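You operate a simulated robot arm through the tools that you are given. There is no shell and no other tool. Be economical: measure what you need, move in short steps, check, and stop when the job is done.

You are at the controls of a simulated two-armed robot. One attempt, no reset.

TASK
Take the silver head block and leave it on top of the blue band belt box. Then put the white fitting on the back of the spray bench away on the green drying mat. Then take the red rim cup and leave it on the back of the spray bench. Then count the wide-thin silver pipes on the top of the tool chest, then put as many of the filters from the top of the tool chest on the red bay of the side bench. Keep to this order. Set down upright: white fitting, red rim cup, filter.

It is judged by the outcome, as a careful person would: the job done as asked, and still so three seconds after it is handed in. It fails if anything else is knocked over, pushed out of place, dropped, spilled or broken.

THE ROBOT
Two 7-joint arms with four-finger grippers on one trunk, on a base that drives. Base frame: it is fixed to the floor where the robot stands at the start and does not move with it; the origin is under the middle of the robot, x ahead of it, y to its left, z up; the surface under the hand at the start is at about z = 90. Readings come in cm, degrees, newtons and seconds.
The left shoulder is at the start at [4, 18.1, 122.9], the right one opposite. With the tool pointing down near the work surface each hand reaches from about 32 to 84 cm from the robot's upright axis, wherever it stands, measured 20 degrees to its own side. Places, roughly: back of the spray bench [100, 50, 90]; blue band belt box [-150, 300, 25]; filter [-75, 525, 100]; filter (7x7x11 cm) [-40, 560, 100]; green drying mat (17x15 cm) [84, -130, 86]; red bay of the side bench [-150, 440, 80]; red rim cup [50, 75, 100]; silver head block [50, 0, 100]; white fitting (5x4x5 cm) [90, -10, 90]; wide-thin silver pipe [-25, 550, 100]. Payload 3.67 kg a hand.
The tool frame of a hand sits at the grasp point between the pads (the TCP): z along the fingers, y along the line on which they close. The tips reach 2.8 cm beyond it. The gripper opens to 11.2 cm. The gripper's body begins 7.3 cm behind the TCP.
Orientation is that of the tool frame in the base frame, as [roll, pitch, yaw] about the fixed x, y, z axes, in that order (R = Rz(yaw) Ry(pitch) Rx(roll)). With the fingers straight down and closing along the base's y, the tool's x points along the base's -x, its y along +y and its z along -z.

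THE INTERFACE
- The arms move only by the tool nudge_tool. It takes "left_commands", "right_commands" or both (then of equal length, played together; a hand with none holds still); each is a list that holds one entry, the list of rows, each a list of 7 numbers: the shift along the base's x, y, z in units of 400 mm (1.0 is 400 mm), then the turn, a rotation vector about the base's x, y, z in units of 45 degrees (1.0 is 45 degrees), then the opening in per cent of the stroke, from 0 (shut) to 100 (fully open). In form: [[[dx, dy, dz, rx, ry, rz, claw], ...]]. A call has 1 to 8 rows; each row is the pose to reach, as a shift and turn from the pose commanded when the call began. A call with a number of a shift or a turn outside -1 to 1 is refused whole. Each row takes 0.2 s and may step no farther than 5 cm and 8.6 degrees from the row before; otherwise, or with a gripper value out of range, the whole call is refused. A pose out of reach is approached as far as the arm can. The call stops where the force on the tool passes 40 N (or 10 N more than at its start, if that is more) or the arm is blocked; 0.2 s more then pass. Each finger halts on what it meets, pressing with about 24 N; the grip force reading is that of the motor and also rises with nothing between the fingers. The clock runs only during rows and for 0.2 s after the last one: add rows that repeat a pose to give the fingers time. The reply holds the time, the measured pose of the TCP, the force on the tool along the base axes, the opening and the grip force, in the units named above and with some noise, with the torque about the TCP (base axes, N m) and any sound that the robot's microphone picked up.
- Cameras (640 x 400 px; columns grow to the right, rows downward): "scene" is now at [11.03, 3.08, 145.35]; the picture's right is [0.36, -0.93, -0.00], its down [-0.60, -0.23, -0.77] and it looks along [0.72, 0.27, -0.64] (base axes); focal length 268 px, centre (320, 200). "left" rides on the left gripper at [6, 1.8, -10.4] in its tool frame; the picture's right is [-0.29, 0.96, 0.00], its down [-0.80, -0.24, -0.55] and it looks along [-0.53, -0.16, 0.83] (tool axes); focal length 234 px, centre (320, 200). "right" rides on the right gripper at [6, -1.8, -10.4] in its tool frame; the picture's right is [0.29, 0.96, 0.00], its down [-0.80, 0.24, -0.55] and it looks along [-0.53, 0.16, 0.83] (tool axes); focal length 234 px, centre (320, 200). There is no depth. A picture from a camera that has moved, and an enlarged one, comes with that camera's place and axes in the base frame and with its lens. The place of the scene camera against the robot may be out by one fixed shift of up to 1.2 cm in any direction.
- snapshot(camera): a new picture of that camera. It takes no simulated time.
- move_column(by): slides the trunk up (or, below 0, down) by that many cm; the arms and the scene camera ride with it, the base frame stays. It gives what a move gives, with no picture.
- base_move(legs): drives the robot by 1 to 6 legs, each [ahead, left, turn to the left] in cm, cm and degrees, along the robot's own axes; the way and the turn of a leg run together, so that a leg with both is an arc; at most 150 cm and 180 degrees a leg. The arms and the cameras ride along, it lands a little off, and it stops where it bumps. It gives what a move gives.
- pan_tilt(pan, tilt): turns the head with the scene camera to pan (to the left, within 86 degrees either way) and tilt (down, from -29 to 69), counted from straight ahead of the robot. It gives what a move gives.
- inspect(camera, box): a new picture of the part [left, top, right, bottom] of that camera's present view, enlarged. It takes no simulated time.
- finish_job(): hands the job in; it is judged then, once.

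Go step by step. Nothing tells you exact positions but the pictures and the camera data: compare them with the known pose of the tool, close in by small moves and look again before you grip or let go. The budget is 165 turns and 130 pictures, counting those below and the enlarged ones. Unless the task says otherwise, let go and move clear before handing in.

The tools are called after "Emit:" as name(argument=value, ...) on one line, values as JSON. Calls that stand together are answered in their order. nudge_tool: Moves the arms, as the interface text tells. Its arguments: {"type":"object","properties":{"left_commands":{"type":"array","items":{"type":"array","items":{"type":"array","items":{"type":"number"}}}},"right_commands":{"type":"array","items":{"type":"array","items":{"type":"array","items":{"type":"number"}}}}},"required":[]} The other tools are called the same way: move_column (by) slides the trunk up or down; base_move (legs) drives the base; pan_tilt (pan, tilt) turns the head that bears the scene camera; snapshot (camera) takes a picture; inspect (camera, box) takes an enlarged picture of a part of a camera's view; finish_job () hands the job in.

At the start:

```text
time: 0.0
left_eef_pos: [43.91, 25.56, 114.3]
left_tcp_rot: [180.0, 0.0, -180.0]
left_ft_force: [-0.2, -0.7, 0.4]
left_ft_torque: [0.01, -0.02, -0.01]
left_grip_width: 11.23
left_grip_force: 0.1
right_eef_pos: [49.9, -8.22, 113.32]
right_tcp_rot: [180.0, 0.0, 180.0]
right_ft_force: [-0.4, -0.3, 0.4]
right_ft_torque: [0.01, 0.0, 0.03]
right_grip_width: 11.2
right_grip_force: 0.1
trunk travel left (down, up): [-35.0, 16.4]
robot x, y, heading: [-0.1, -0.05, -0.2]
head pan, tilt: [20.9, 40.0]
```

scene: 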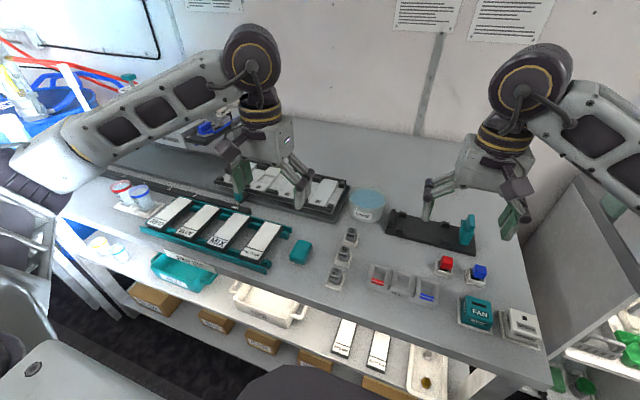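
right: 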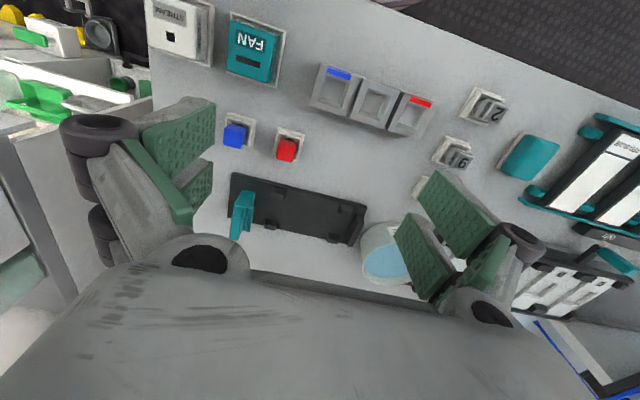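
left: 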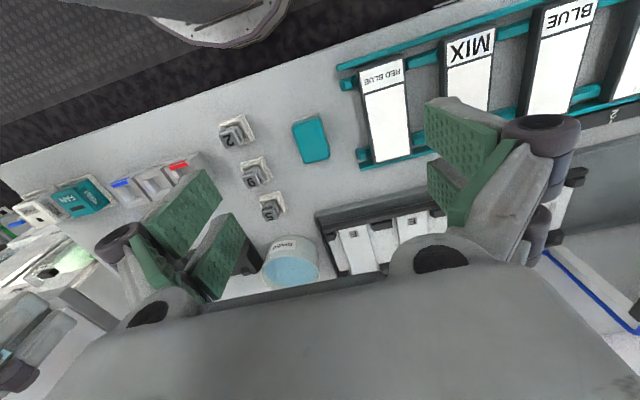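

I see the spray bench with small blocks, switches and cups; I need closer views to identify the silver head block, white fitting and red rim cup.

Emit:
inspect(camera="scene", box=[280, 180, 560, 355])

Emit:
inspect(camera="scene", box=[60, 130, 340, 305])

```text
2.29 times, centred on (420, 268) of scene
camera zoom: at [11.03, 3.08, 145.35], right [0.36, -0.93, 0.0], down [-0.6, -0.23, -0.77], along [0.72, 0.27, -0.64], focal length 613 px, centre (91, 46)
```

zoom: 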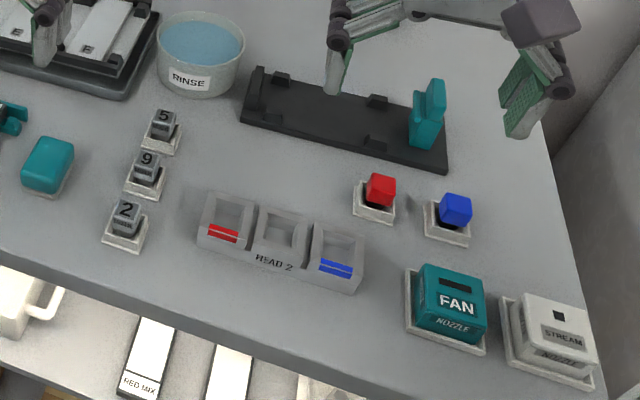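

```text
2.29 times, centred on (200, 218) of scene
camera zoom: at [11.03, 3.08, 145.35], right [0.36, -0.93, 0.0], down [-0.6, -0.23, -0.77], along [0.72, 0.27, -0.64], focal length 613 px, centre (594, 160)
```

zoom: 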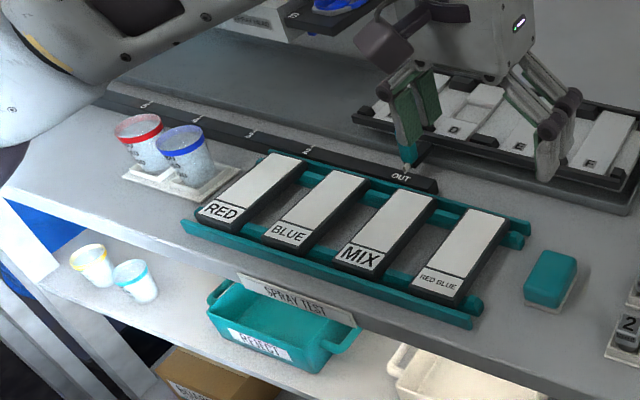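

Several candidates for "silver head block"; I zoom with the hand cameras and look around with the head.

Emit:
inspect(camera="right", box=[140, 0, 560, 262])

Emit:
inspect(camera="left", box=[0, 90, 340, 302])

Emit:
pan_tilt(pan=0, tilt=30)

Emit:
snapshot(camera="scene")

Emit:
pan_tilt(pan=-50, tilt=35)

Emit:
snapshot(camera="scene")

```text
1.52 times, centred on (350, 131) of right
camera zoom: at [44.01, -10.1, 123.71], right [-0.29, 0.96, 0.0], down [0.8, 0.24, 0.55], along [0.53, 0.16, -0.83], focal length 357 px, centre (274, 305)
```

zoom: 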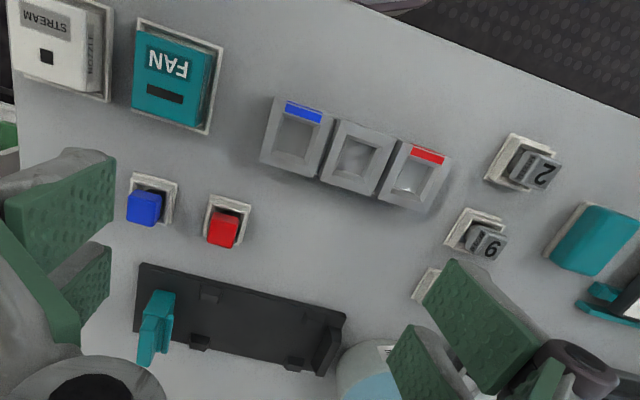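

```text
1.88 times, centred on (170, 196) of left
camera zoom: at [37.88, 27.22, 124.73], right [0.29, 0.96, 0.0], down [0.8, -0.24, 0.55], along [0.53, -0.16, -0.83], focal length 441 px, centre (602, 208)
```

zoom: 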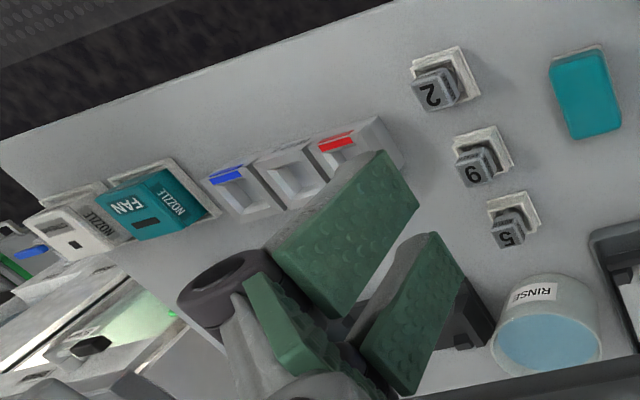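

```text
time: 0.8
left_eef_pos: [43.87, 25.53, 114.43]
left_tcp_rot: [-179.9, 0.1, 180.0]
left_ft_force: [0.6, -0.7, 0.1]
left_ft_torque: [0.02, 0.02, 0.02]
left_grip_width: 11.19
left_grip_force: 0.2
right_eef_pos: [49.97, -8.23, 113.21]
right_tcp_rot: [179.9, 0.0, -180.0]
right_ft_force: [0.6, 0.3, 1.2]
right_ft_torque: [-0.01, -0.01, -0.01]
right_grip_width: 11.2
right_grip_force: 0.0
trunk travel left (down, up): [-35.0, 16.4]
robot x, y, heading: [0.21, -0.37, -0.1]
head pan, tilt: [0.0, 30.0]
```

```text
122 pictures are left
camera scene: at [12.12, 0.06, 146.88], right [0.0, -1.0, 0.0], down [-0.5, 0.0, -0.87], along [0.87, 0.0, -0.5], focal length 268 px, centre (320, 200)
```

scene: 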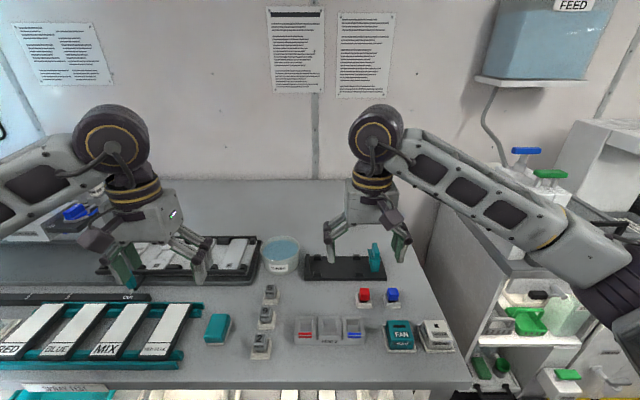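

```text
time: 2.0
left_eef_pos: [43.72, 25.49, 114.43]
left_tcp_rot: [-180.0, 0.1, 179.9]
left_ft_force: [-0.3, 0.3, -0.1]
left_ft_torque: [-0.02, -0.04, 0.0]
left_grip_width: 11.2
left_grip_force: 0.1
right_eef_pos: [49.96, -8.27, 113.15]
right_tcp_rot: [-179.9, -0.1, -180.0]
right_ft_force: [0.6, -0.6, -0.1]
right_ft_torque: [0.0, 0.02, -0.01]
right_grip_width: 11.19
right_grip_force: 0.0
trunk travel left (down, up): [-35.0, 16.4]
robot x, y, heading: [0.37, 0.19, 0.3]
head pan, tilt: [-50.0, 35.0]
```

```text
121 pictures are left
camera scene: at [8.75, -6.69, 146.11], right [-0.77, -0.64, 0.0], down [-0.37, 0.44, -0.82], along [0.53, -0.63, -0.57], focal length 268 px, centre (320, 200)
```

scene: 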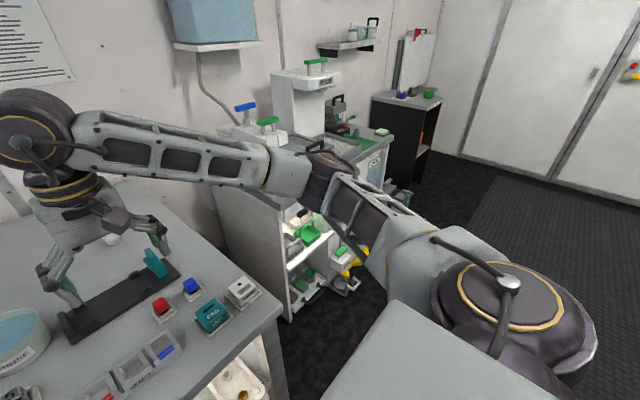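

I see something white behind the right gripper; I'll raise the hands to clear the view of the bench.

Emit:
nudge_tool(left_commands=[[[0, 0, 0.12, 0, 0, 0, 100], [0, 0, 0.24, 0, 0, 0, 100], [0, 0.05, 0.36, 0, 0, 0, 100], [0, 0.1, 0.48, 0, 0, 0, 100]]], right_commands=[[[0, 0, 0.12, 0, 0, 0, 100], [0, 0, 0.24, 0, 0, 0, 100], [0, -0.05, 0.36, 0, 0, 0, 100], [0, -0.1, 0.48, 0, 0, 0, 100]]])

Emit:
pan_tilt(pan=-5, tilt=45)

Emit:
snapshot(camera="scene")

Emit:
snapshot(camera="right")

```text
refused: row 3 steps farther than a row can; nothing moved
```

```text
time: 3.1
left_eef_pos: [43.88, 25.41, 114.27]
left_tcp_rot: [-180.0, 0.0, -180.0]
left_ft_force: [-0.2, 0.2, -0.6]
left_ft_torque: [0.02, 0.02, 0.02]
left_grip_width: 11.18
left_grip_force: 0.0
right_eef_pos: [49.97, -8.36, 113.25]
right_tcp_rot: [-180.0, 0.0, -180.0]
right_ft_force: [0.0, 0.9, 0.0]
right_ft_torque: [-0.01, -0.03, -0.01]
right_grip_width: 11.21
right_grip_force: 0.1
trunk travel left (down, up): [-35.0, 16.4]
robot x, y, heading: [0.13, 0.14, -0.0]
head pan, tilt: [-5.0, 45.0]
```

```text
120 pictures are left
camera scene: at [11.18, -0.67, 144.62], right [-0.09, -1.0, 0.0], down [-0.7, 0.06, -0.71], along [0.7, -0.06, -0.71], focal length 268 px, centre (320, 200)
```

scene: 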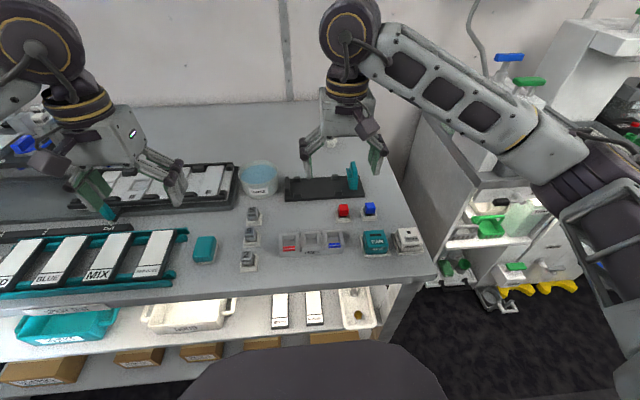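

```text
119 pictures are left
camera right: at [44.01, -10.1, 123.71], right [-0.29, 0.96, 0.0], down [0.8, 0.24, 0.55], along [0.53, 0.16, -0.83], focal length 234 px, centre (320, 200)
```

right: 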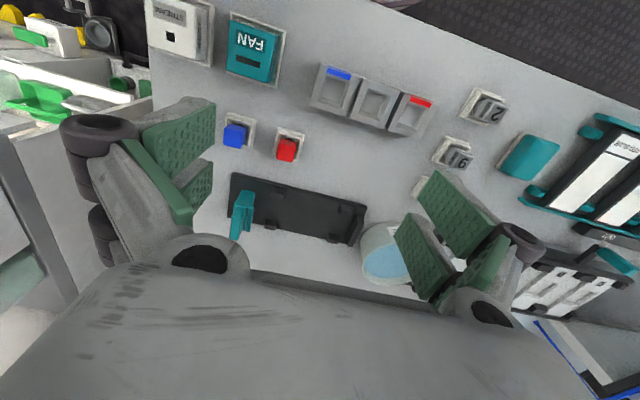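

Only the step size was too big; I repeat the lift with smaller steps.

Emit:
nudge_tool(left_commands=[[[0, 0, 0.12, 0, 0, 0, 100], [0, 0, 0.24, 0, 0, 0, 100], [0, 0.05, 0.34, 0, 0, 0, 100], [0, 0.1, 0.44, 0, 0, 0, 100]]], right_commands=[[[0, 0, 0.12, 0, 0, 0, 100], [0, 0, 0.24, 0, 0, 0, 100], [0, -0.05, 0.34, 0, 0, 0, 100], [0, -0.15, 0.38, 0, 0, 0, 100], [0, -0.25, 0.42, 0, 0, 0, 100], [0, -0.37, 0.42, 0, 0, 0, 100]]])

Emit:
snapshot(camera="right")

Emit:
inspect(camera="scene", box=[220, 110, 440, 250])

```text
refused: give rows for one hand, or as many for the one as for the other
```

```text
118 pictures are left
camera right: at [44.01, -10.1, 123.71], right [-0.29, 0.96, 0.0], down [0.8, 0.24, 0.55], along [0.53, 0.16, -0.83], focal length 234 px, centre (320, 200)
```

right: 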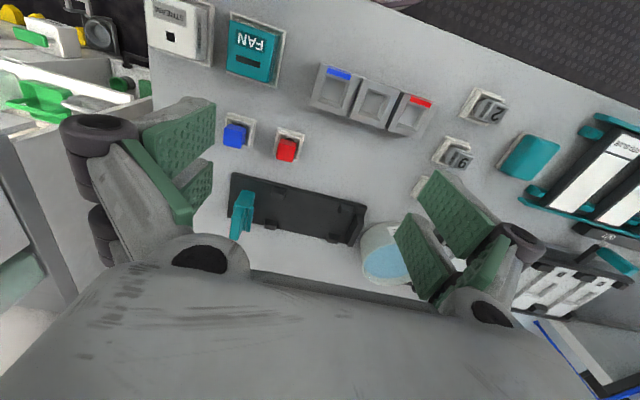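

```text
2.86 times, centred on (330, 180) of scene
camera zoom: at [11.18, -0.67, 144.62], right [-0.09, -1.0, 0.0], down [-0.7, 0.06, -0.71], along [0.7, -0.06, -0.71], focal length 766 px, centre (291, 257)
```

zoom: 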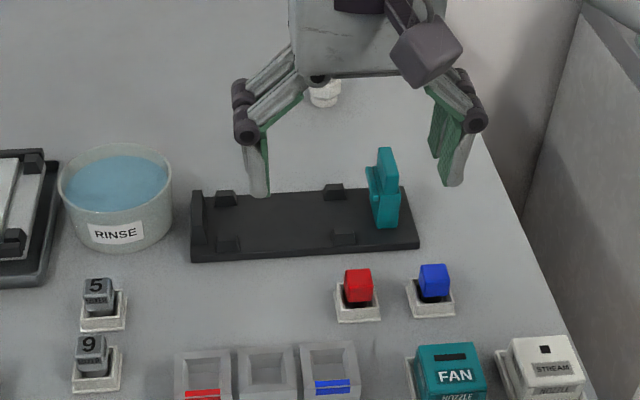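

The white fitting shows behind the gripper. I lift both hands with equal-length rows.

Emit:
nudge_tool(right_commands=[[[0, 0, 0.12, 0, 0, 0, 100], [0, 0, 0.24, 0, 0, 0, 100], [0, -0.05, 0.34, 0, 0, 0, 100], [0, -0.15, 0.38, 0, 0, 0, 100], [0, -0.25, 0.42, 0, 0, 0, 100], [0, -0.37, 0.42, 0, 0, 0, 100]]])

Emit:
snapshot(camera="scene")

Emit:
inspect(camera="scene", box=[220, 110, 440, 250])

Emit:
inspect(camera="scene", box=[230, 180, 440, 311])

```text
time: 4.5
left_eef_pos: [43.8, 25.3, 114.48]
left_tcp_rot: [179.9, -0.1, -179.8]
left_ft_force: [-0.8, -1.8, 0.2]
left_ft_torque: [0.02, -0.02, 0.03]
left_grip_width: 11.19
left_grip_force: 0.1
right_eef_pos: [50.14, -23.34, 129.91]
right_tcp_rot: [179.9, 0.0, -179.9]
right_ft_force: [0.9, -1.3, -0.5]
right_ft_torque: [0.05, -0.01, -0.02]
right_grip_width: 11.2
right_grip_force: 0.0
trunk travel left (down, up): [-35.0, 16.4]
robot x, y, heading: [-0.05, -0.05, 0.2]
head pan, tilt: [-5.0, 45.0]
```

```text
116 pictures are left
camera scene: at [11.11, -0.91, 144.62], right [-0.09, -1.0, 0.0], down [-0.7, 0.06, -0.71], along [0.7, -0.06, -0.71], focal length 268 px, centre (320, 200)
```

scene: 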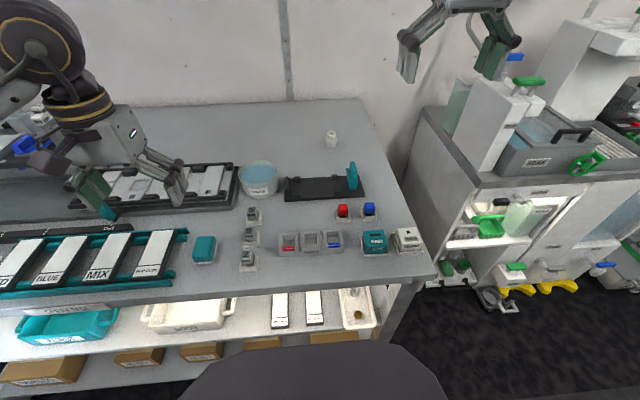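

```text
2.86 times, centred on (330, 180) of scene
camera zoom: at [11.11, -0.91, 144.62], right [-0.09, -1.0, 0.0], down [-0.7, 0.06, -0.71], along [0.7, -0.06, -0.71], focal length 766 px, centre (291, 257)
```

zoom: 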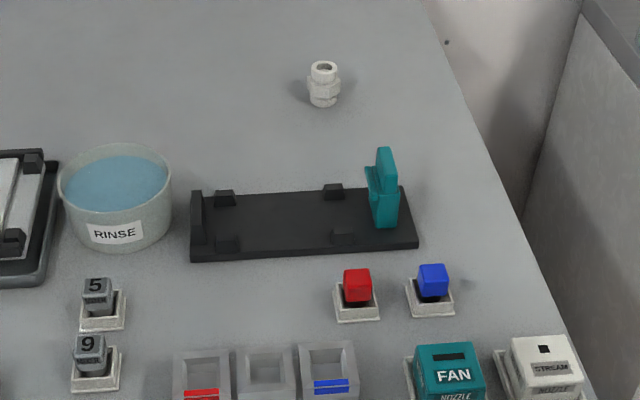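

```text
3.05 times, centred on (335, 246) of scene
camera zoom: at [11.11, -0.91, 144.62], right [-0.09, -1.0, 0.0], down [-0.7, 0.06, -0.71], along [0.7, -0.06, -0.71], focal length 818 px, centre (274, 61)
```

zoom: 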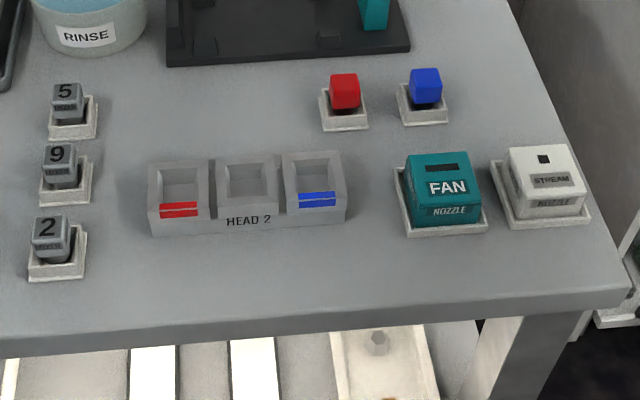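

"HEAD 2" is printed on the grey three-pocket block at about (49.5, -2): that is the silver head block, 15 cm long in y, so I must close along x. I turn the right hand 90° over it.

Emit:
nudge_tool(right_commands=[[[0, 0.08, 0, 0, 0, 0.17, 100], [0, 0.16, 0, 0, 0, 0.34, 100], [0, 0.25, 0, 0, 0, 0.51, 100], [0, 0.34, 0, 0, 0, 0.68, 100], [0, 0.43, 0, 0, 0, 0.85, 100], [0, 0.53, 0, 0, 0, 1.0, 100]]])

Emit:
nudge_tool(right_commands=[[[0, 0, 0, 0, 0, 0.17, 100], [0, 0, -0.05, 0, 0, 0.34, 100], [0, 0, -0.1, 0, 0, 0.51, 100], [0, 0, -0.15, 0, 0, 0.68, 100], [0, 0, -0.2, 0, 0, 0.85, 100], [0, 0, -0.3, 0, 0, 1.0, 100]]])

Emit:
snapshot(camera="scene")

Emit:
snapshot(camera="right")

```text
time: 5.9
left_eef_pos: [43.8, 25.81, 114.31]
left_tcp_rot: [-179.9, -0.1, 180.0]
left_ft_force: [0.4, 0.8, -0.6]
left_ft_torque: [0.0, 0.05, 0.05]
left_grip_width: 11.18
left_grip_force: 0.0
right_eef_pos: [50.07, -1.46, 129.94]
right_tcp_rot: [-179.9, -0.1, -134.9]
right_ft_force: [0.3, 0.7, 0.1]
right_ft_torque: [-0.05, 0.0, 0.01]
right_grip_width: 11.2
right_grip_force: 0.0
trunk travel left (down, up): [-35.0, 16.4]
robot x, y, heading: [-0.08, 0.23, -0.2]
head pan, tilt: [-5.0, 45.0]
```

```text
time: 7.3
left_eef_pos: [43.87, 25.47, 114.34]
left_tcp_rot: [-180.0, -0.1, -179.9]
left_ft_force: [0.2, -0.9, 0.5]
left_ft_torque: [0.05, -0.01, 0.01]
left_grip_width: 11.24
left_grip_force: 0.0
right_eef_pos: [39.82, 0.9, 120.16]
right_tcp_rot: [179.9, 0.0, -95.4]
right_ft_force: [-1.6, -0.3, 0.3]
right_ft_torque: [-0.01, 0.0, 0.02]
right_grip_width: 11.22
right_grip_force: 0.1
right hand out of reach, approached as far as the arm can: row 3, 4, 5, 6
trunk travel left (down, up): [-35.0, 16.4]
robot x, y, heading: [-0.01, 0.2, -0.2]
head pan, tilt: [-5.0, 45.0]
```

```text
113 pictures are left
camera scene: at [11.21, -0.69, 144.62], right [-0.09, -1.0, 0.0], down [-0.7, 0.06, -0.71], along [0.7, -0.06, -0.71], focal length 268 px, centre (320, 200)
```

scene: 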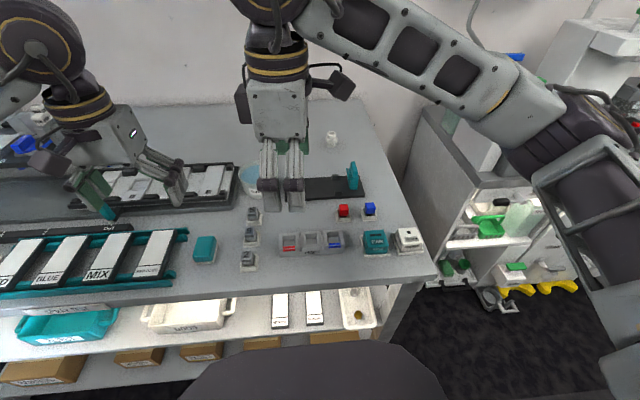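

```text
112 pictures are left
camera right: at [41.15, -5.13, 130.56], right [-0.98, -0.2, 0.0], down [-0.16, 0.82, 0.55], along [-0.11, 0.54, -0.83], focal length 234 px, centre (320, 200)
```

right: 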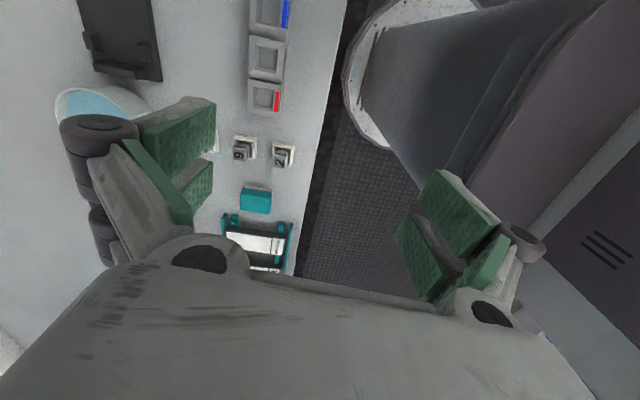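

That turn runs into a joint limit; I turn the other way instead.

Emit:
nudge_tool(right_commands=[[[0.05, -0.05, 0.1, 0, 0, -0.17, 100], [0.1, -0.1, 0.2, 0, 0, -0.34, 100], [0.15, -0.15, 0.25, 0, 0, -0.51, 100], [0.2, -0.2, 0.25, 0, 0, -0.68, 100], [0.25, -0.25, 0.25, 0, 0, -0.85, 100], [0.25, -0.25, 0.25, 0, 0, -1.0, 100]]])

Emit:
nudge_tool(right_commands=[[[0, 0, 0, 0, 0, -0.17, 100], [0, 0, 0, 0, 0, -0.34, 100], [0, 0, 0, 0, 0, -0.51, 100], [0, 0, 0, 0, 0, -0.68, 100], [0, 0, 0, 0, 0, -0.85, 100], [0, 0, 0, 0, 0, -1.0, 100]]])

Emit:
nudge_tool(right_commands=[[[0, 0, 0, 0, 0, -0.17, 100], [0, 0, 0, 0, 0, -0.34, 100], [0, 0, 0, 0, 0, -0.51, 100], [0, 0, 0, 0, 0, -0.68, 100], [0, 0, 0, 0, 0, -0.85, 100], [0, 0, 0, 0, 0, -1.0, 100]]])

```text
time: 8.7
left_eef_pos: [43.72, 25.45, 114.32]
left_tcp_rot: [-179.8, 0.0, 180.0]
left_ft_force: [0.2, 0.0, -0.2]
left_ft_torque: [-0.01, 0.01, 0.04]
left_grip_width: 11.16
left_grip_force: 0.0
right_eef_pos: [49.85, -9.04, 130.38]
right_tcp_rot: [-179.9, -0.1, -140.6]
right_ft_force: [0.4, -0.9, 0.0]
right_ft_torque: [-0.01, -0.05, -0.01]
right_grip_width: 11.21
right_grip_force: 0.0
trunk travel left (down, up): [-35.0, 16.4]
robot x, y, heading: [-0.46, 0.02, -0.1]
head pan, tilt: [-5.0, 45.0]
```

```text
time: 10.1
left_eef_pos: [43.85, 25.43, 114.41]
left_tcp_rot: [180.0, -0.1, -180.0]
left_ft_force: [-0.4, 0.6, 0.1]
left_ft_torque: [0.0, 0.02, 0.02]
left_grip_width: 11.21
left_grip_force: 0.0
right_eef_pos: [49.85, -9.07, 130.39]
right_tcp_rot: [-179.9, 0.0, 174.4]
right_ft_force: [-0.7, -0.4, -0.4]
right_ft_torque: [-0.03, -0.03, 0.02]
right_grip_width: 11.21
right_grip_force: 0.0
trunk travel left (down, up): [-35.0, 16.4]
robot x, y, heading: [0.23, 0.15, 0.1]
head pan, tilt: [-5.0, 45.0]
```

```text
time: 11.5
left_eef_pos: [43.79, 25.5, 114.27]
left_tcp_rot: [180.0, 0.1, 180.0]
left_ft_force: [-0.8, -1.0, -0.2]
left_ft_torque: [-0.01, 0.02, 0.0]
left_grip_width: 11.2
left_grip_force: 0.1
right_eef_pos: [49.9, -9.11, 130.35]
right_tcp_rot: [-179.9, 0.0, 129.4]
right_ft_force: [0.0, 0.2, 0.0]
right_ft_torque: [0.02, -0.01, 0.03]
right_grip_width: 11.21
right_grip_force: 0.1
trunk travel left (down, up): [-35.0, 16.4]
robot x, y, heading: [-0.22, -0.1, -0.1]
head pan, tilt: [-5.0, 45.0]
```

It turns freely this way; I finish the turn and move over the block.

Emit:
nudge_tool(right_commands=[[[0, 0.03, 0, 0, 0, -0.17, 100], [0, 0.06, 0, 0, 0, -0.34, 100], [0, 0.09, -0.03, 0, 0, -0.51, 100], [0, 0.12, -0.1, 0, 0, -0.68, 100], [-0.01, 0.15, -0.18, 0, 0, -0.8, 100], [-0.01, 0.17, -0.28, 0, 0, -0.876, 100], [-0.01, 0.17, -0.38, 0, 0, -0.876, 100]]])

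Emit:
snapshot(camera="right")

Emit:
inspect(camera="scene", box=[220, 150, 440, 290])

```text
time: 13.1
left_eef_pos: [43.9, 25.39, 114.41]
left_tcp_rot: [180.0, -0.1, -180.0]
left_ft_force: [-0.4, -0.5, -0.3]
left_ft_torque: [0.03, 0.0, 0.03]
left_grip_width: 11.21
left_grip_force: 0.0
right_eef_pos: [49.59, -2.55, 115.0]
right_tcp_rot: [-179.8, 0.1, 89.9]
right_ft_force: [0.3, 0.3, 0.8]
right_ft_torque: [-0.04, 0.04, 0.0]
right_grip_width: 11.22
right_grip_force: 0.0
trunk travel left (down, up): [-35.0, 16.4]
robot x, y, heading: [0.11, 0.0, -0.1]
head pan, tilt: [-5.0, 45.0]
```

```text
111 pictures are left
camera right: at [47.79, 3.46, 125.48], right [0.96, 0.29, 0.0], down [0.24, -0.8, 0.55], along [0.16, -0.53, -0.83], focal length 234 px, centre (320, 200)
```

right: 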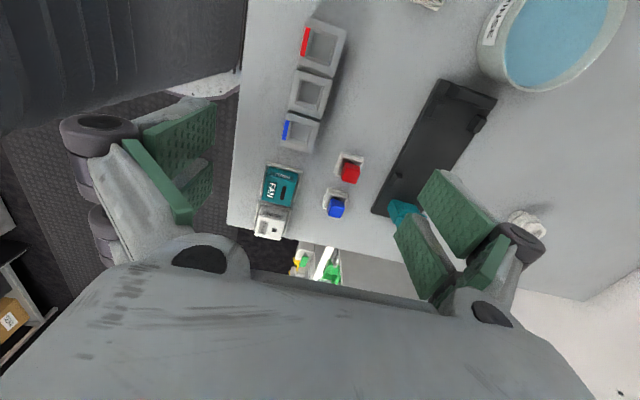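

```text
2.86 times, centred on (330, 220) of scene
camera zoom: at [11.27, -0.72, 144.61], right [-0.09, -1.0, 0.0], down [-0.7, 0.06, -0.71], along [0.7, -0.06, -0.71], focal length 766 px, centre (291, 143)
```

zoom: 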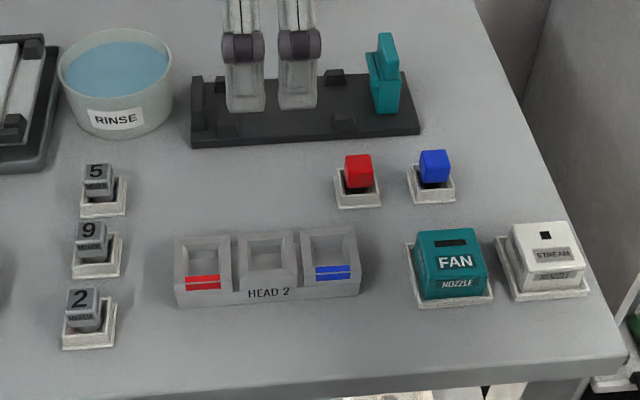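

Block centre is about (48.2, -1.8) by the hand camera. I descend to just above it and check.

Emit:
nudge_tool(right_commands=[[[-0.02, 0.01, -0.1, 0, 0, 0, 100], [-0.035, 0.02, -0.2, 0, 0, 0, 100], [-0.035, 0.02, -0.32, 0, 0, 0, 100]]])

Emit:
snapshot(camera="right")

Emit:
inspect(camera="scene", box=[220, 150, 440, 290])

```text
time: 13.9
left_eef_pos: [43.76, 25.43, 114.35]
left_tcp_rot: [-180.0, -0.1, 179.9]
left_ft_force: [0.3, 0.1, -0.8]
left_ft_torque: [-0.03, 0.01, -0.01]
left_grip_width: 11.21
left_grip_force: 0.1
right_eef_pos: [48.27, -1.38, 102.36]
right_tcp_rot: [-179.9, 0.1, 90.1]
right_ft_force: [0.4, -0.3, -0.4]
right_ft_torque: [-0.04, 0.02, -0.02]
right_grip_width: 11.18
right_grip_force: 0.2
trunk travel left (down, up): [-35.0, 16.4]
robot x, y, heading: [-0.2, 0.01, 0.0]
head pan, tilt: [-5.0, 45.0]
```

```text
109 pictures are left
camera right: at [46.41, 4.6, 112.79], right [0.96, 0.29, 0.0], down [0.24, -0.8, 0.55], along [0.16, -0.53, -0.83], focal length 234 px, centre (320, 200)
```

right: 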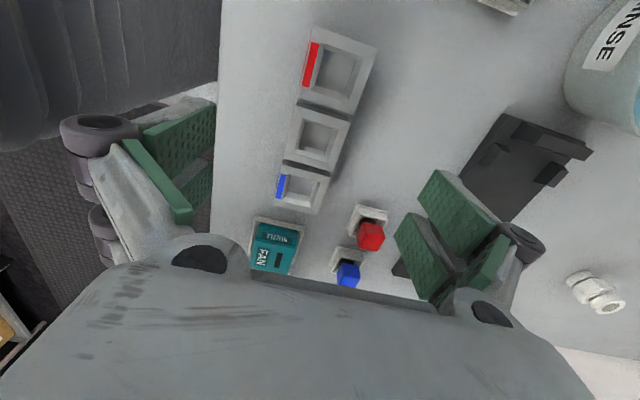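

```text
2.86 times, centred on (330, 220) of scene
camera zoom: at [11.24, -0.67, 144.62], right [-0.09, -1.0, 0.0], down [-0.7, 0.06, -0.71], along [0.7, -0.06, -0.71], focal length 766 px, centre (291, 143)
```

zoom: 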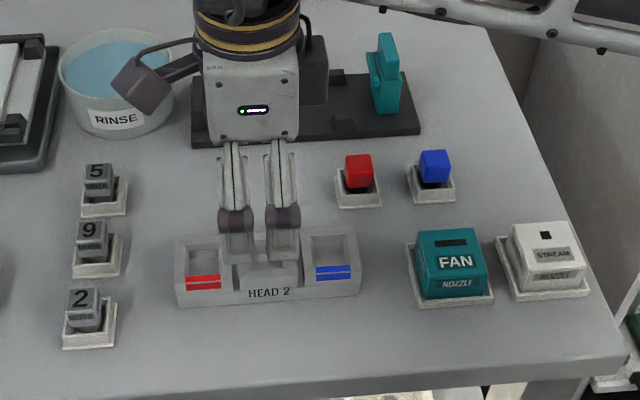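

Aligned at about (48.0, -1.6). I descend around it and close.

Emit:
nudge_tool(right_commands=[[[-0.005, 0, -0.08, 0, 0, 0, 100], [-0.005, 0, -0.15, 0, 0, 0, 100], [-0.005, 0, -0.21, 0, 0, 0, 100], [-0.005, 0, -0.215, 0, 0, 0, 100], [-0.005, 0, -0.215, 0, 0, 0, 30], [-0.005, 0, -0.215, 0, 0, 0, 10], [-0.005, 0, -0.215, 0, 0, 0, 10], [-0.005, 0, -0.215, 0, 0, 0, 10]]])

Emit:
snapshot(camera="right")

Emit:
inspect(camera="scene", box=[220, 150, 440, 290])

```text
time: 15.7
left_eef_pos: [43.95, 25.44, 114.37]
left_tcp_rot: [179.9, 0.0, 180.0]
left_ft_force: [0.4, -0.3, 0.4]
left_ft_torque: [0.01, 0.03, -0.04]
left_grip_width: 11.19
left_grip_force: 0.1
right_eef_pos: [47.93, -1.52, 93.73]
right_tcp_rot: [-179.8, 0.1, 90.1]
right_ft_force: [0.6, -0.6, 0.6]
right_ft_torque: [0.01, -0.12, -0.06]
right_grip_width: 4.6
right_grip_force: 23.5
trunk travel left (down, up): [-35.0, 16.4]
robot x, y, heading: [-0.07, -0.3, -0.1]
head pan, tilt: [-5.0, 45.0]
```

```text
107 pictures are left
camera right: at [46.19, 4.41, 104.17], right [0.96, 0.29, 0.0], down [0.24, -0.8, 0.55], along [0.16, -0.53, -0.83], focal length 234 px, centre (320, 200)
```

right: 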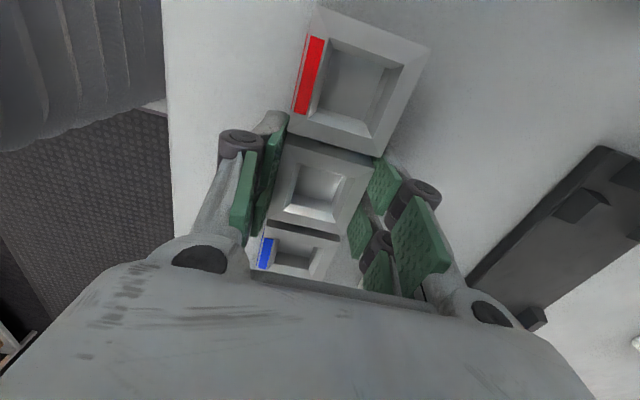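

```text
2.86 times, centred on (330, 220) of scene
camera zoom: at [11.19, -0.66, 144.62], right [-0.09, -1.0, 0.0], down [-0.7, 0.06, -0.71], along [0.7, -0.06, -0.71], focal length 766 px, centre (291, 143)
```

zoom: 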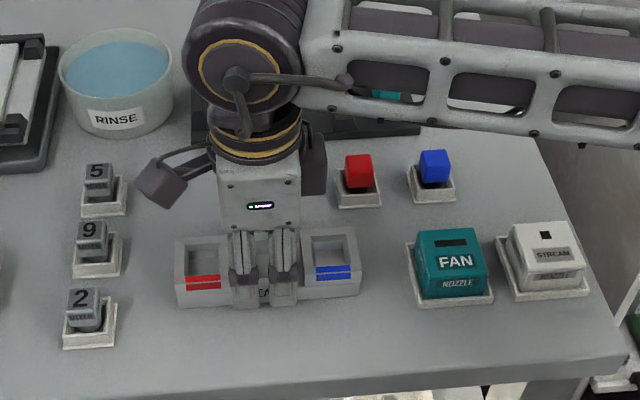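

The block is gripped (4.6 cm, 23.5 N). I lift it straight up, then look to the left and behind for the route to the belt box.

Emit:
nudge_tool(right_commands=[[[0, 0, 0.05, 0, 0, 0, 8], [0, 0, 0.12, 0, 0, 0, 8], [0, 0, 0.24, 0, 0, 0, 8], [0, 0, 0.36, 0, 0, 0, 8], [0, 0, 0.48, 0, 0, 0, 8], [0, 0, 0.6, 0, 0, 0, 8]]])

Emit:
pan_tilt(pan=86, tilt=25)

Emit:
snapshot(camera="scene")

```text
time: 17.1
left_eef_pos: [43.77, 25.54, 114.37]
left_tcp_rot: [-179.9, 0.0, 180.0]
left_ft_force: [-0.2, 0.2, 0.2]
left_ft_torque: [0.0, -0.01, 0.01]
left_grip_width: 11.18
left_grip_force: 0.1
right_eef_pos: [47.67, -1.31, 117.79]
right_tcp_rot: [-180.0, 0.1, 90.1]
right_ft_force: [-0.3, 0.0, -2.8]
right_ft_torque: [0.02, 0.0, 0.0]
right_grip_width: 4.59
right_grip_force: 24.2
trunk travel left (down, up): [-35.0, 16.4]
robot x, y, heading: [0.04, 0.28, 0.1]
head pan, tilt: [-5.0, 45.0]
```

```text
time: 18.8
left_eef_pos: [43.84, 25.49, 114.28]
left_tcp_rot: [179.9, -0.1, -179.9]
left_ft_force: [0.0, -0.2, 1.3]
left_ft_torque: [0.02, 0.0, -0.01]
left_grip_width: 11.2
left_grip_force: 0.0
right_eef_pos: [47.7, -1.28, 117.72]
right_tcp_rot: [-179.9, 0.1, 90.1]
right_ft_force: [0.4, 0.7, -3.2]
right_ft_torque: [-0.01, 0.02, 0.02]
right_grip_width: 4.58
right_grip_force: 23.7
trunk travel left (down, up): [-35.0, 16.4]
robot x, y, heading: [-0.16, 0.09, -0.1]
head pan, tilt: [85.9, 25.0]
```

```text
105 pictures are left
camera scene: at [3.76, 9.24, 147.68], right [1.0, -0.07, 0.0], down [-0.03, -0.42, -0.91], along [0.06, 0.9, -0.42], focal length 268 px, centre (320, 200)
```

scene: 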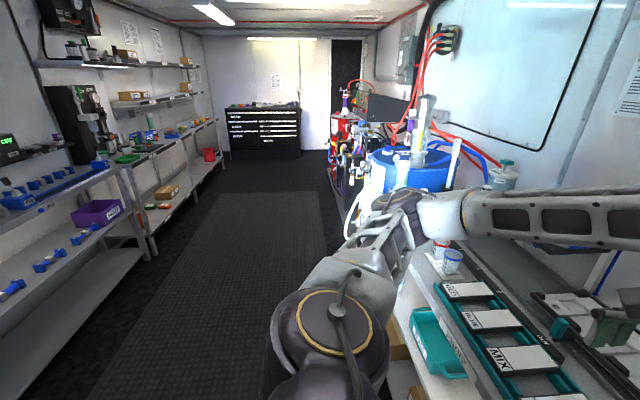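

The room extends along +y: side benches on the left wall, a tool chest at the far end. I zoom in on the left benches.

Emit:
inspect(camera="scene", box=[100, 80, 320, 217])

```text
2.91 times, centred on (210, 148) of scene
camera zoom: at [3.76, 9.24, 147.68], right [1.0, -0.07, 0.0], down [-0.03, -0.42, -0.91], along [0.06, 0.9, -0.42], focal length 780 px, centre (640, 350)
```

zoom: 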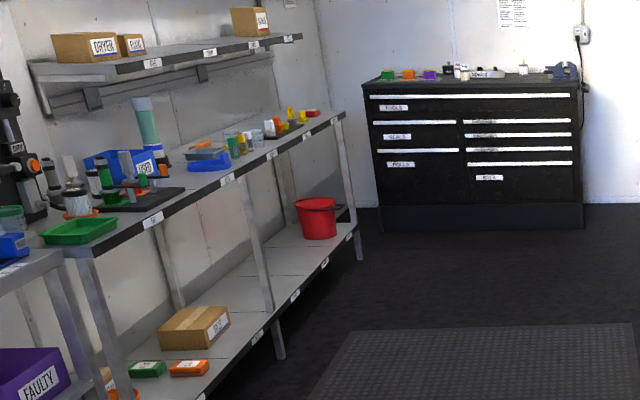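

Left bench front edge is at about x=-138, with cartons on its low shelf. I drive back, along the aisle, and face that shelf around y=300.

Emit:
base_move(legs=[[-45, 0, 0], [0, 0, 90], [140, 0, 0], [140, 0, 0], [0, 0, 90]])

Emit:
pan_tilt(pan=0, tilt=45)

Emit:
snapshot(camera="scene")

```text
time: 43.7
left_eef_pos: [-98.07, 253.63, 114.31]
left_tcp_rot: [180.0, -0.1, 2.5]
left_ft_force: [1.1, -1.2, -0.1]
left_ft_torque: [0.01, 0.0, -0.01]
left_grip_width: 11.21
left_grip_force: 0.0
right_eef_pos: [-103.15, 280.41, 117.71]
right_tcp_rot: [-179.9, 0.0, -87.5]
right_ft_force: [0.2, -0.6, -3.0]
right_ft_torque: [0.0, -0.02, -0.02]
right_grip_width: 4.6
right_grip_force: 23.8
trunk travel left (down, up): [-35.0, 16.4]
robot x, y, heading: [-55.42, 281.25, -177.3]
head pan, tilt: [85.9, 25.0]
```

```text
time: 45.3
left_eef_pos: [-98.21, 253.64, 114.28]
left_tcp_rot: [180.0, 0.0, 2.5]
left_ft_force: [0.0, 0.2, 0.7]
left_ft_torque: [0.02, 0.01, -0.01]
left_grip_width: 11.2
left_grip_force: 0.0
right_eef_pos: [-103.22, 280.25, 117.73]
right_tcp_rot: [-179.9, 0.0, -87.5]
right_ft_force: [0.1, 0.6, -2.2]
right_ft_torque: [-0.02, 0.0, 0.01]
right_grip_width: 4.58
right_grip_force: 23.5
trunk travel left (down, up): [-35.0, 16.4]
robot x, y, heading: [-55.41, 280.75, -177.7]
head pan, tilt: [0.0, 45.0]
```

```text
103 pictures are left
camera scene: at [-64.53, 280.57, 144.62], right [-0.04, 1.0, 0.0], down [0.71, 0.03, -0.71], along [-0.71, -0.03, -0.71], focal length 268 px, centre (320, 200)
```

scene: 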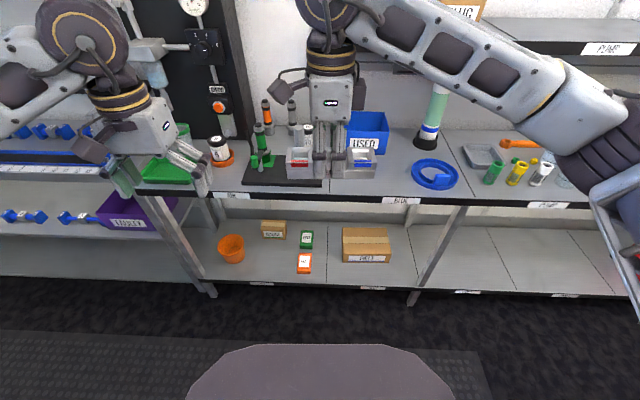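

I see the low shelf with two cartons, green and orange boxes and an orange bucket; I zoom in for labels.

Emit:
inspect(camera="scene", box=[200, 190, 420, 300])

Emit:
inspect(camera="scene", box=[400, 40, 640, 310])

```text
2.91 times, centred on (310, 245) of scene
camera zoom: at [-64.53, 280.57, 144.62], right [-0.04, 1.0, 0.0], down [0.71, 0.03, -0.71], along [-0.71, -0.03, -0.71], focal length 780 px, centre (349, 69)
```

zoom: 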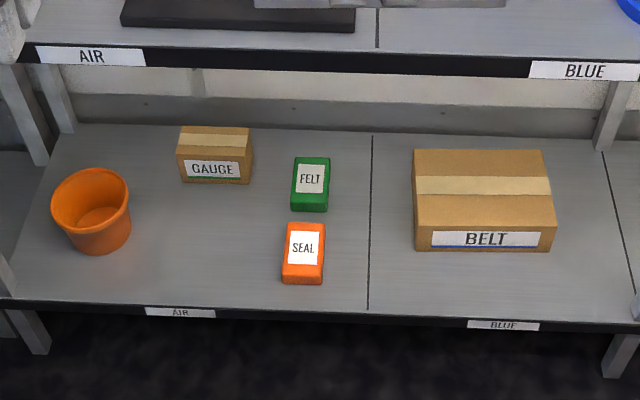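

```text
1.48 times, centred on (520, 175) of scene
camera zoom: at [-64.53, 280.57, 144.62], right [-0.04, 1.0, 0.0], down [0.71, 0.03, -0.71], along [-0.71, -0.03, -0.71], focal length 398 px, centre (24, 237)
```

zoom: 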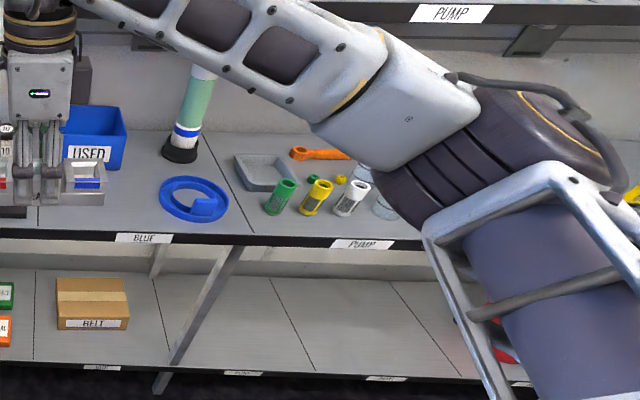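

The BELT carton with the blue band on its label is the target, around y≈297. I lower the trunk (hands are clear of the bench edge) to get a second viewpoint and reach.

Emit:
move_column(by=-35)

Emit:
pan_tilt(pan=0, tilt=45)

Emit:
snapshot(camera="scene")

Emit:
snapshot(camera="right")

```text
time: 48.7
left_eef_pos: [-98.01, 253.54, 79.52]
left_tcp_rot: [179.9, 0.0, 2.5]
left_ft_force: [0.6, 0.1, 0.5]
left_ft_torque: [0.0, 0.0, -0.01]
left_grip_width: 11.17
left_grip_force: 0.1
right_eef_pos: [-103.13, 280.24, 82.97]
right_tcp_rot: [-179.9, 0.0, -87.5]
right_ft_force: [-0.2, 0.4, -3.0]
right_ft_torque: [-0.03, -0.01, 0.01]
right_grip_width: 4.55
right_grip_force: 23.5
trunk travel left (down, up): [0.0, 51.4]
robot x, y, heading: [-55.24, 280.72, -177.6]
head pan, tilt: [0.0, 45.0]
```

```text
time: 49.3
left_eef_pos: [-98.19, 253.75, 79.59]
left_tcp_rot: [-180.0, 0.1, 2.5]
left_ft_force: [0.0, 0.2, 0.6]
left_ft_torque: [0.01, -0.04, 0.02]
left_grip_width: 11.21
left_grip_force: 0.1
right_eef_pos: [-103.19, 280.34, 83.08]
right_tcp_rot: [180.0, 0.0, -87.5]
right_ft_force: [0.3, -0.3, -3.4]
right_ft_torque: [0.02, 0.02, -0.01]
right_grip_width: 4.59
right_grip_force: 23.8
trunk travel left (down, up): [0.0, 51.4]
robot x, y, heading: [-55.21, 280.78, -177.4]
head pan, tilt: [0.0, 45.0]
```

```text
100 pictures are left
camera scene: at [-64.52, 280.58, 109.79], right [-0.04, 1.0, 0.0], down [0.71, 0.03, -0.71], along [-0.71, -0.03, -0.71], focal length 268 px, centre (320, 200)
```

scene: 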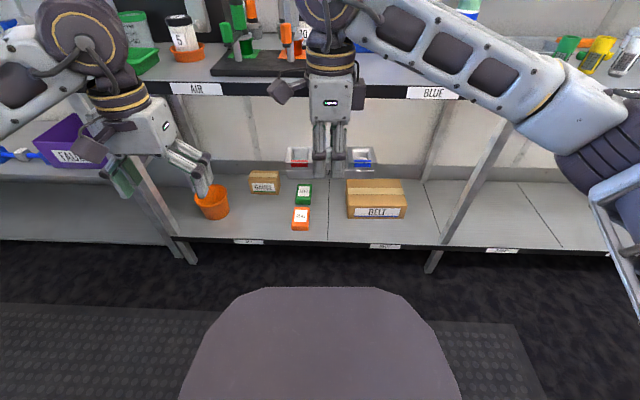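

```text
99 pictures are left
camera right: at [-101.1, 274.38, 93.36], right [-0.94, -0.33, 0.0], down [-0.28, 0.79, 0.55], along [-0.18, 0.52, -0.83], focal length 234 px, centre (320, 200)
```

right: 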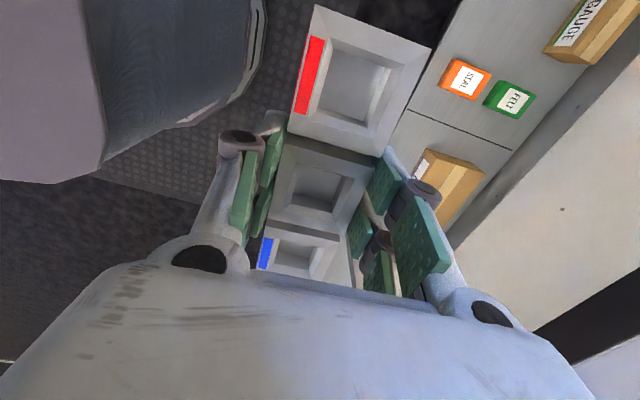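

Belt box triangulates to x -140.7…-158.5, y 288…313, top z≈29.5. The bench top over it forces a tilted hand, so I'll set the block on a free patch of the side bench (~(-143,294)) and regrip it with a pitched tool. First raise, turn the hand back 90° and move closer.

Emit:
move_column(by=35)

Emit:
nudge_tool(right_commands=[[[0, 0, 0, 0, 0, 0.17, 8], [0, 0, 0, 0, 0, 0.34, 8], [0, 0, 0, 0, 0, 0.51, 8], [0, 0, 0, 0, 0, 0.68, 8], [0, 0, 0, 0, 0, 0.85, 8], [0, 0, 0, 0, 0, 1.0, 8]]])

Emit:
nudge_tool(right_commands=[[[0, 0, 0, 0, 0, 0.17, 8], [0, 0, 0, 0, 0, 0.34, 8], [0, 0, 0, 0, 0, 0.51, 8], [0, 0, 0, 0, 0, 0.68, 8], [0, 0, 0, 0, 0, 0.85, 8], [0, 0, 0, 0, 0, 0.95, 8]]])

Emit:
base_move(legs=[[22, 2, -2.4]])

Emit:
snapshot(camera="scene")

Emit:
snapshot(camera="right")

```text
time: 52.7
left_eef_pos: [-97.99, 253.68, 114.42]
left_tcp_rot: [180.0, -0.2, 2.5]
left_ft_force: [0.2, 0.0, 0.4]
left_ft_torque: [-0.01, 0.01, 0.04]
left_grip_width: 11.22
left_grip_force: 0.0
right_eef_pos: [-103.09, 280.38, 117.61]
right_tcp_rot: [-179.8, 0.0, -87.5]
right_ft_force: [0.3, 0.3, -2.6]
right_ft_torque: [-0.02, -0.01, 0.02]
right_grip_width: 4.57
right_grip_force: 24.1
trunk travel left (down, up): [-35.0, 16.4]
robot x, y, heading: [-55.28, 280.81, -177.5]
head pan, tilt: [0.0, 45.0]
```

```text
time: 54.1
left_eef_pos: [-98.03, 253.67, 114.25]
left_tcp_rot: [179.9, 0.1, 2.5]
left_ft_force: [-0.5, -0.1, 0.0]
left_ft_torque: [0.02, 0.0, 0.01]
left_grip_width: 11.23
left_grip_force: 0.1
right_eef_pos: [-103.28, 280.32, 117.66]
right_tcp_rot: [-179.9, -0.1, -42.3]
right_ft_force: [0.2, -0.5, -2.9]
right_ft_torque: [-0.01, -0.05, 0.01]
right_grip_width: 4.58
right_grip_force: 24.1
trunk travel left (down, up): [-35.0, 16.4]
robot x, y, heading: [-55.47, 280.76, -177.6]
head pan, tilt: [0.0, 45.0]
```

```text
time: 55.5
left_eef_pos: [-97.95, 253.62, 114.27]
left_tcp_rot: [179.9, 0.0, 2.5]
left_ft_force: [0.3, 0.6, -0.5]
left_ft_torque: [0.0, 0.05, 0.02]
left_grip_width: 11.19
left_grip_force: 0.2
right_eef_pos: [-103.22, 280.34, 117.71]
right_tcp_rot: [-179.9, 0.1, 0.4]
right_ft_force: [0.0, 0.1, -3.2]
right_ft_torque: [-0.04, -0.04, -0.03]
right_grip_width: 4.59
right_grip_force: 24.7
trunk travel left (down, up): [-35.0, 16.4]
robot x, y, heading: [-55.53, 280.85, -177.5]
head pan, tilt: [0.0, 45.0]
```

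```text
time: 57.2
left_eef_pos: [-121.1, 253.02, 114.38]
left_tcp_rot: [180.0, -0.1, 0.1]
left_ft_force: [0.3, 0.6, 0.6]
left_ft_torque: [-0.02, -0.02, -0.01]
left_grip_width: 11.2
left_grip_force: 0.1
right_eef_pos: [-125.06, 279.99, 117.78]
right_tcp_rot: [-179.9, 0.1, -2.0]
right_ft_force: [-0.6, 1.2, -3.0]
right_ft_torque: [-0.01, -0.02, 0.03]
right_grip_width: 4.58
right_grip_force: 23.7
trunk travel left (down, up): [-35.0, 16.4]
robot x, y, heading: [-77.1, 278.74, -180.0]
head pan, tilt: [0.0, 45.0]
```

```text
98 pictures are left
camera scene: at [-86.49, 278.54, 144.62], right [0.0, 1.0, 0.0], down [0.71, 0.0, -0.71], along [-0.71, 0.0, -0.71], focal length 268 px, centre (320, 200)
```

scene: 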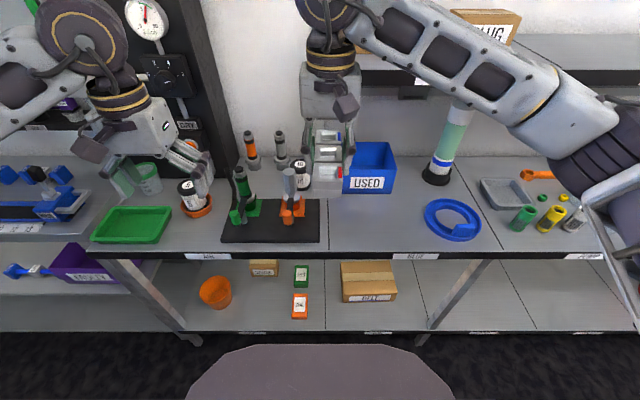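

```text
97 pictures are left
camera right: at [-119.07, 281.42, 128.2], right [0.25, -0.97, 0.0], down [-0.81, -0.21, 0.55], along [-0.54, -0.14, -0.83], focal length 234 px, centre (320, 200)
```

right: 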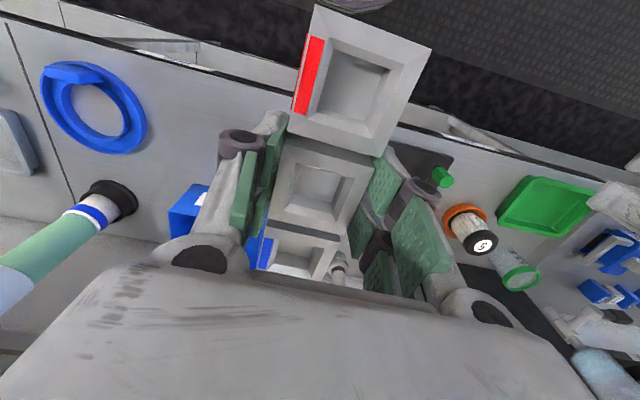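

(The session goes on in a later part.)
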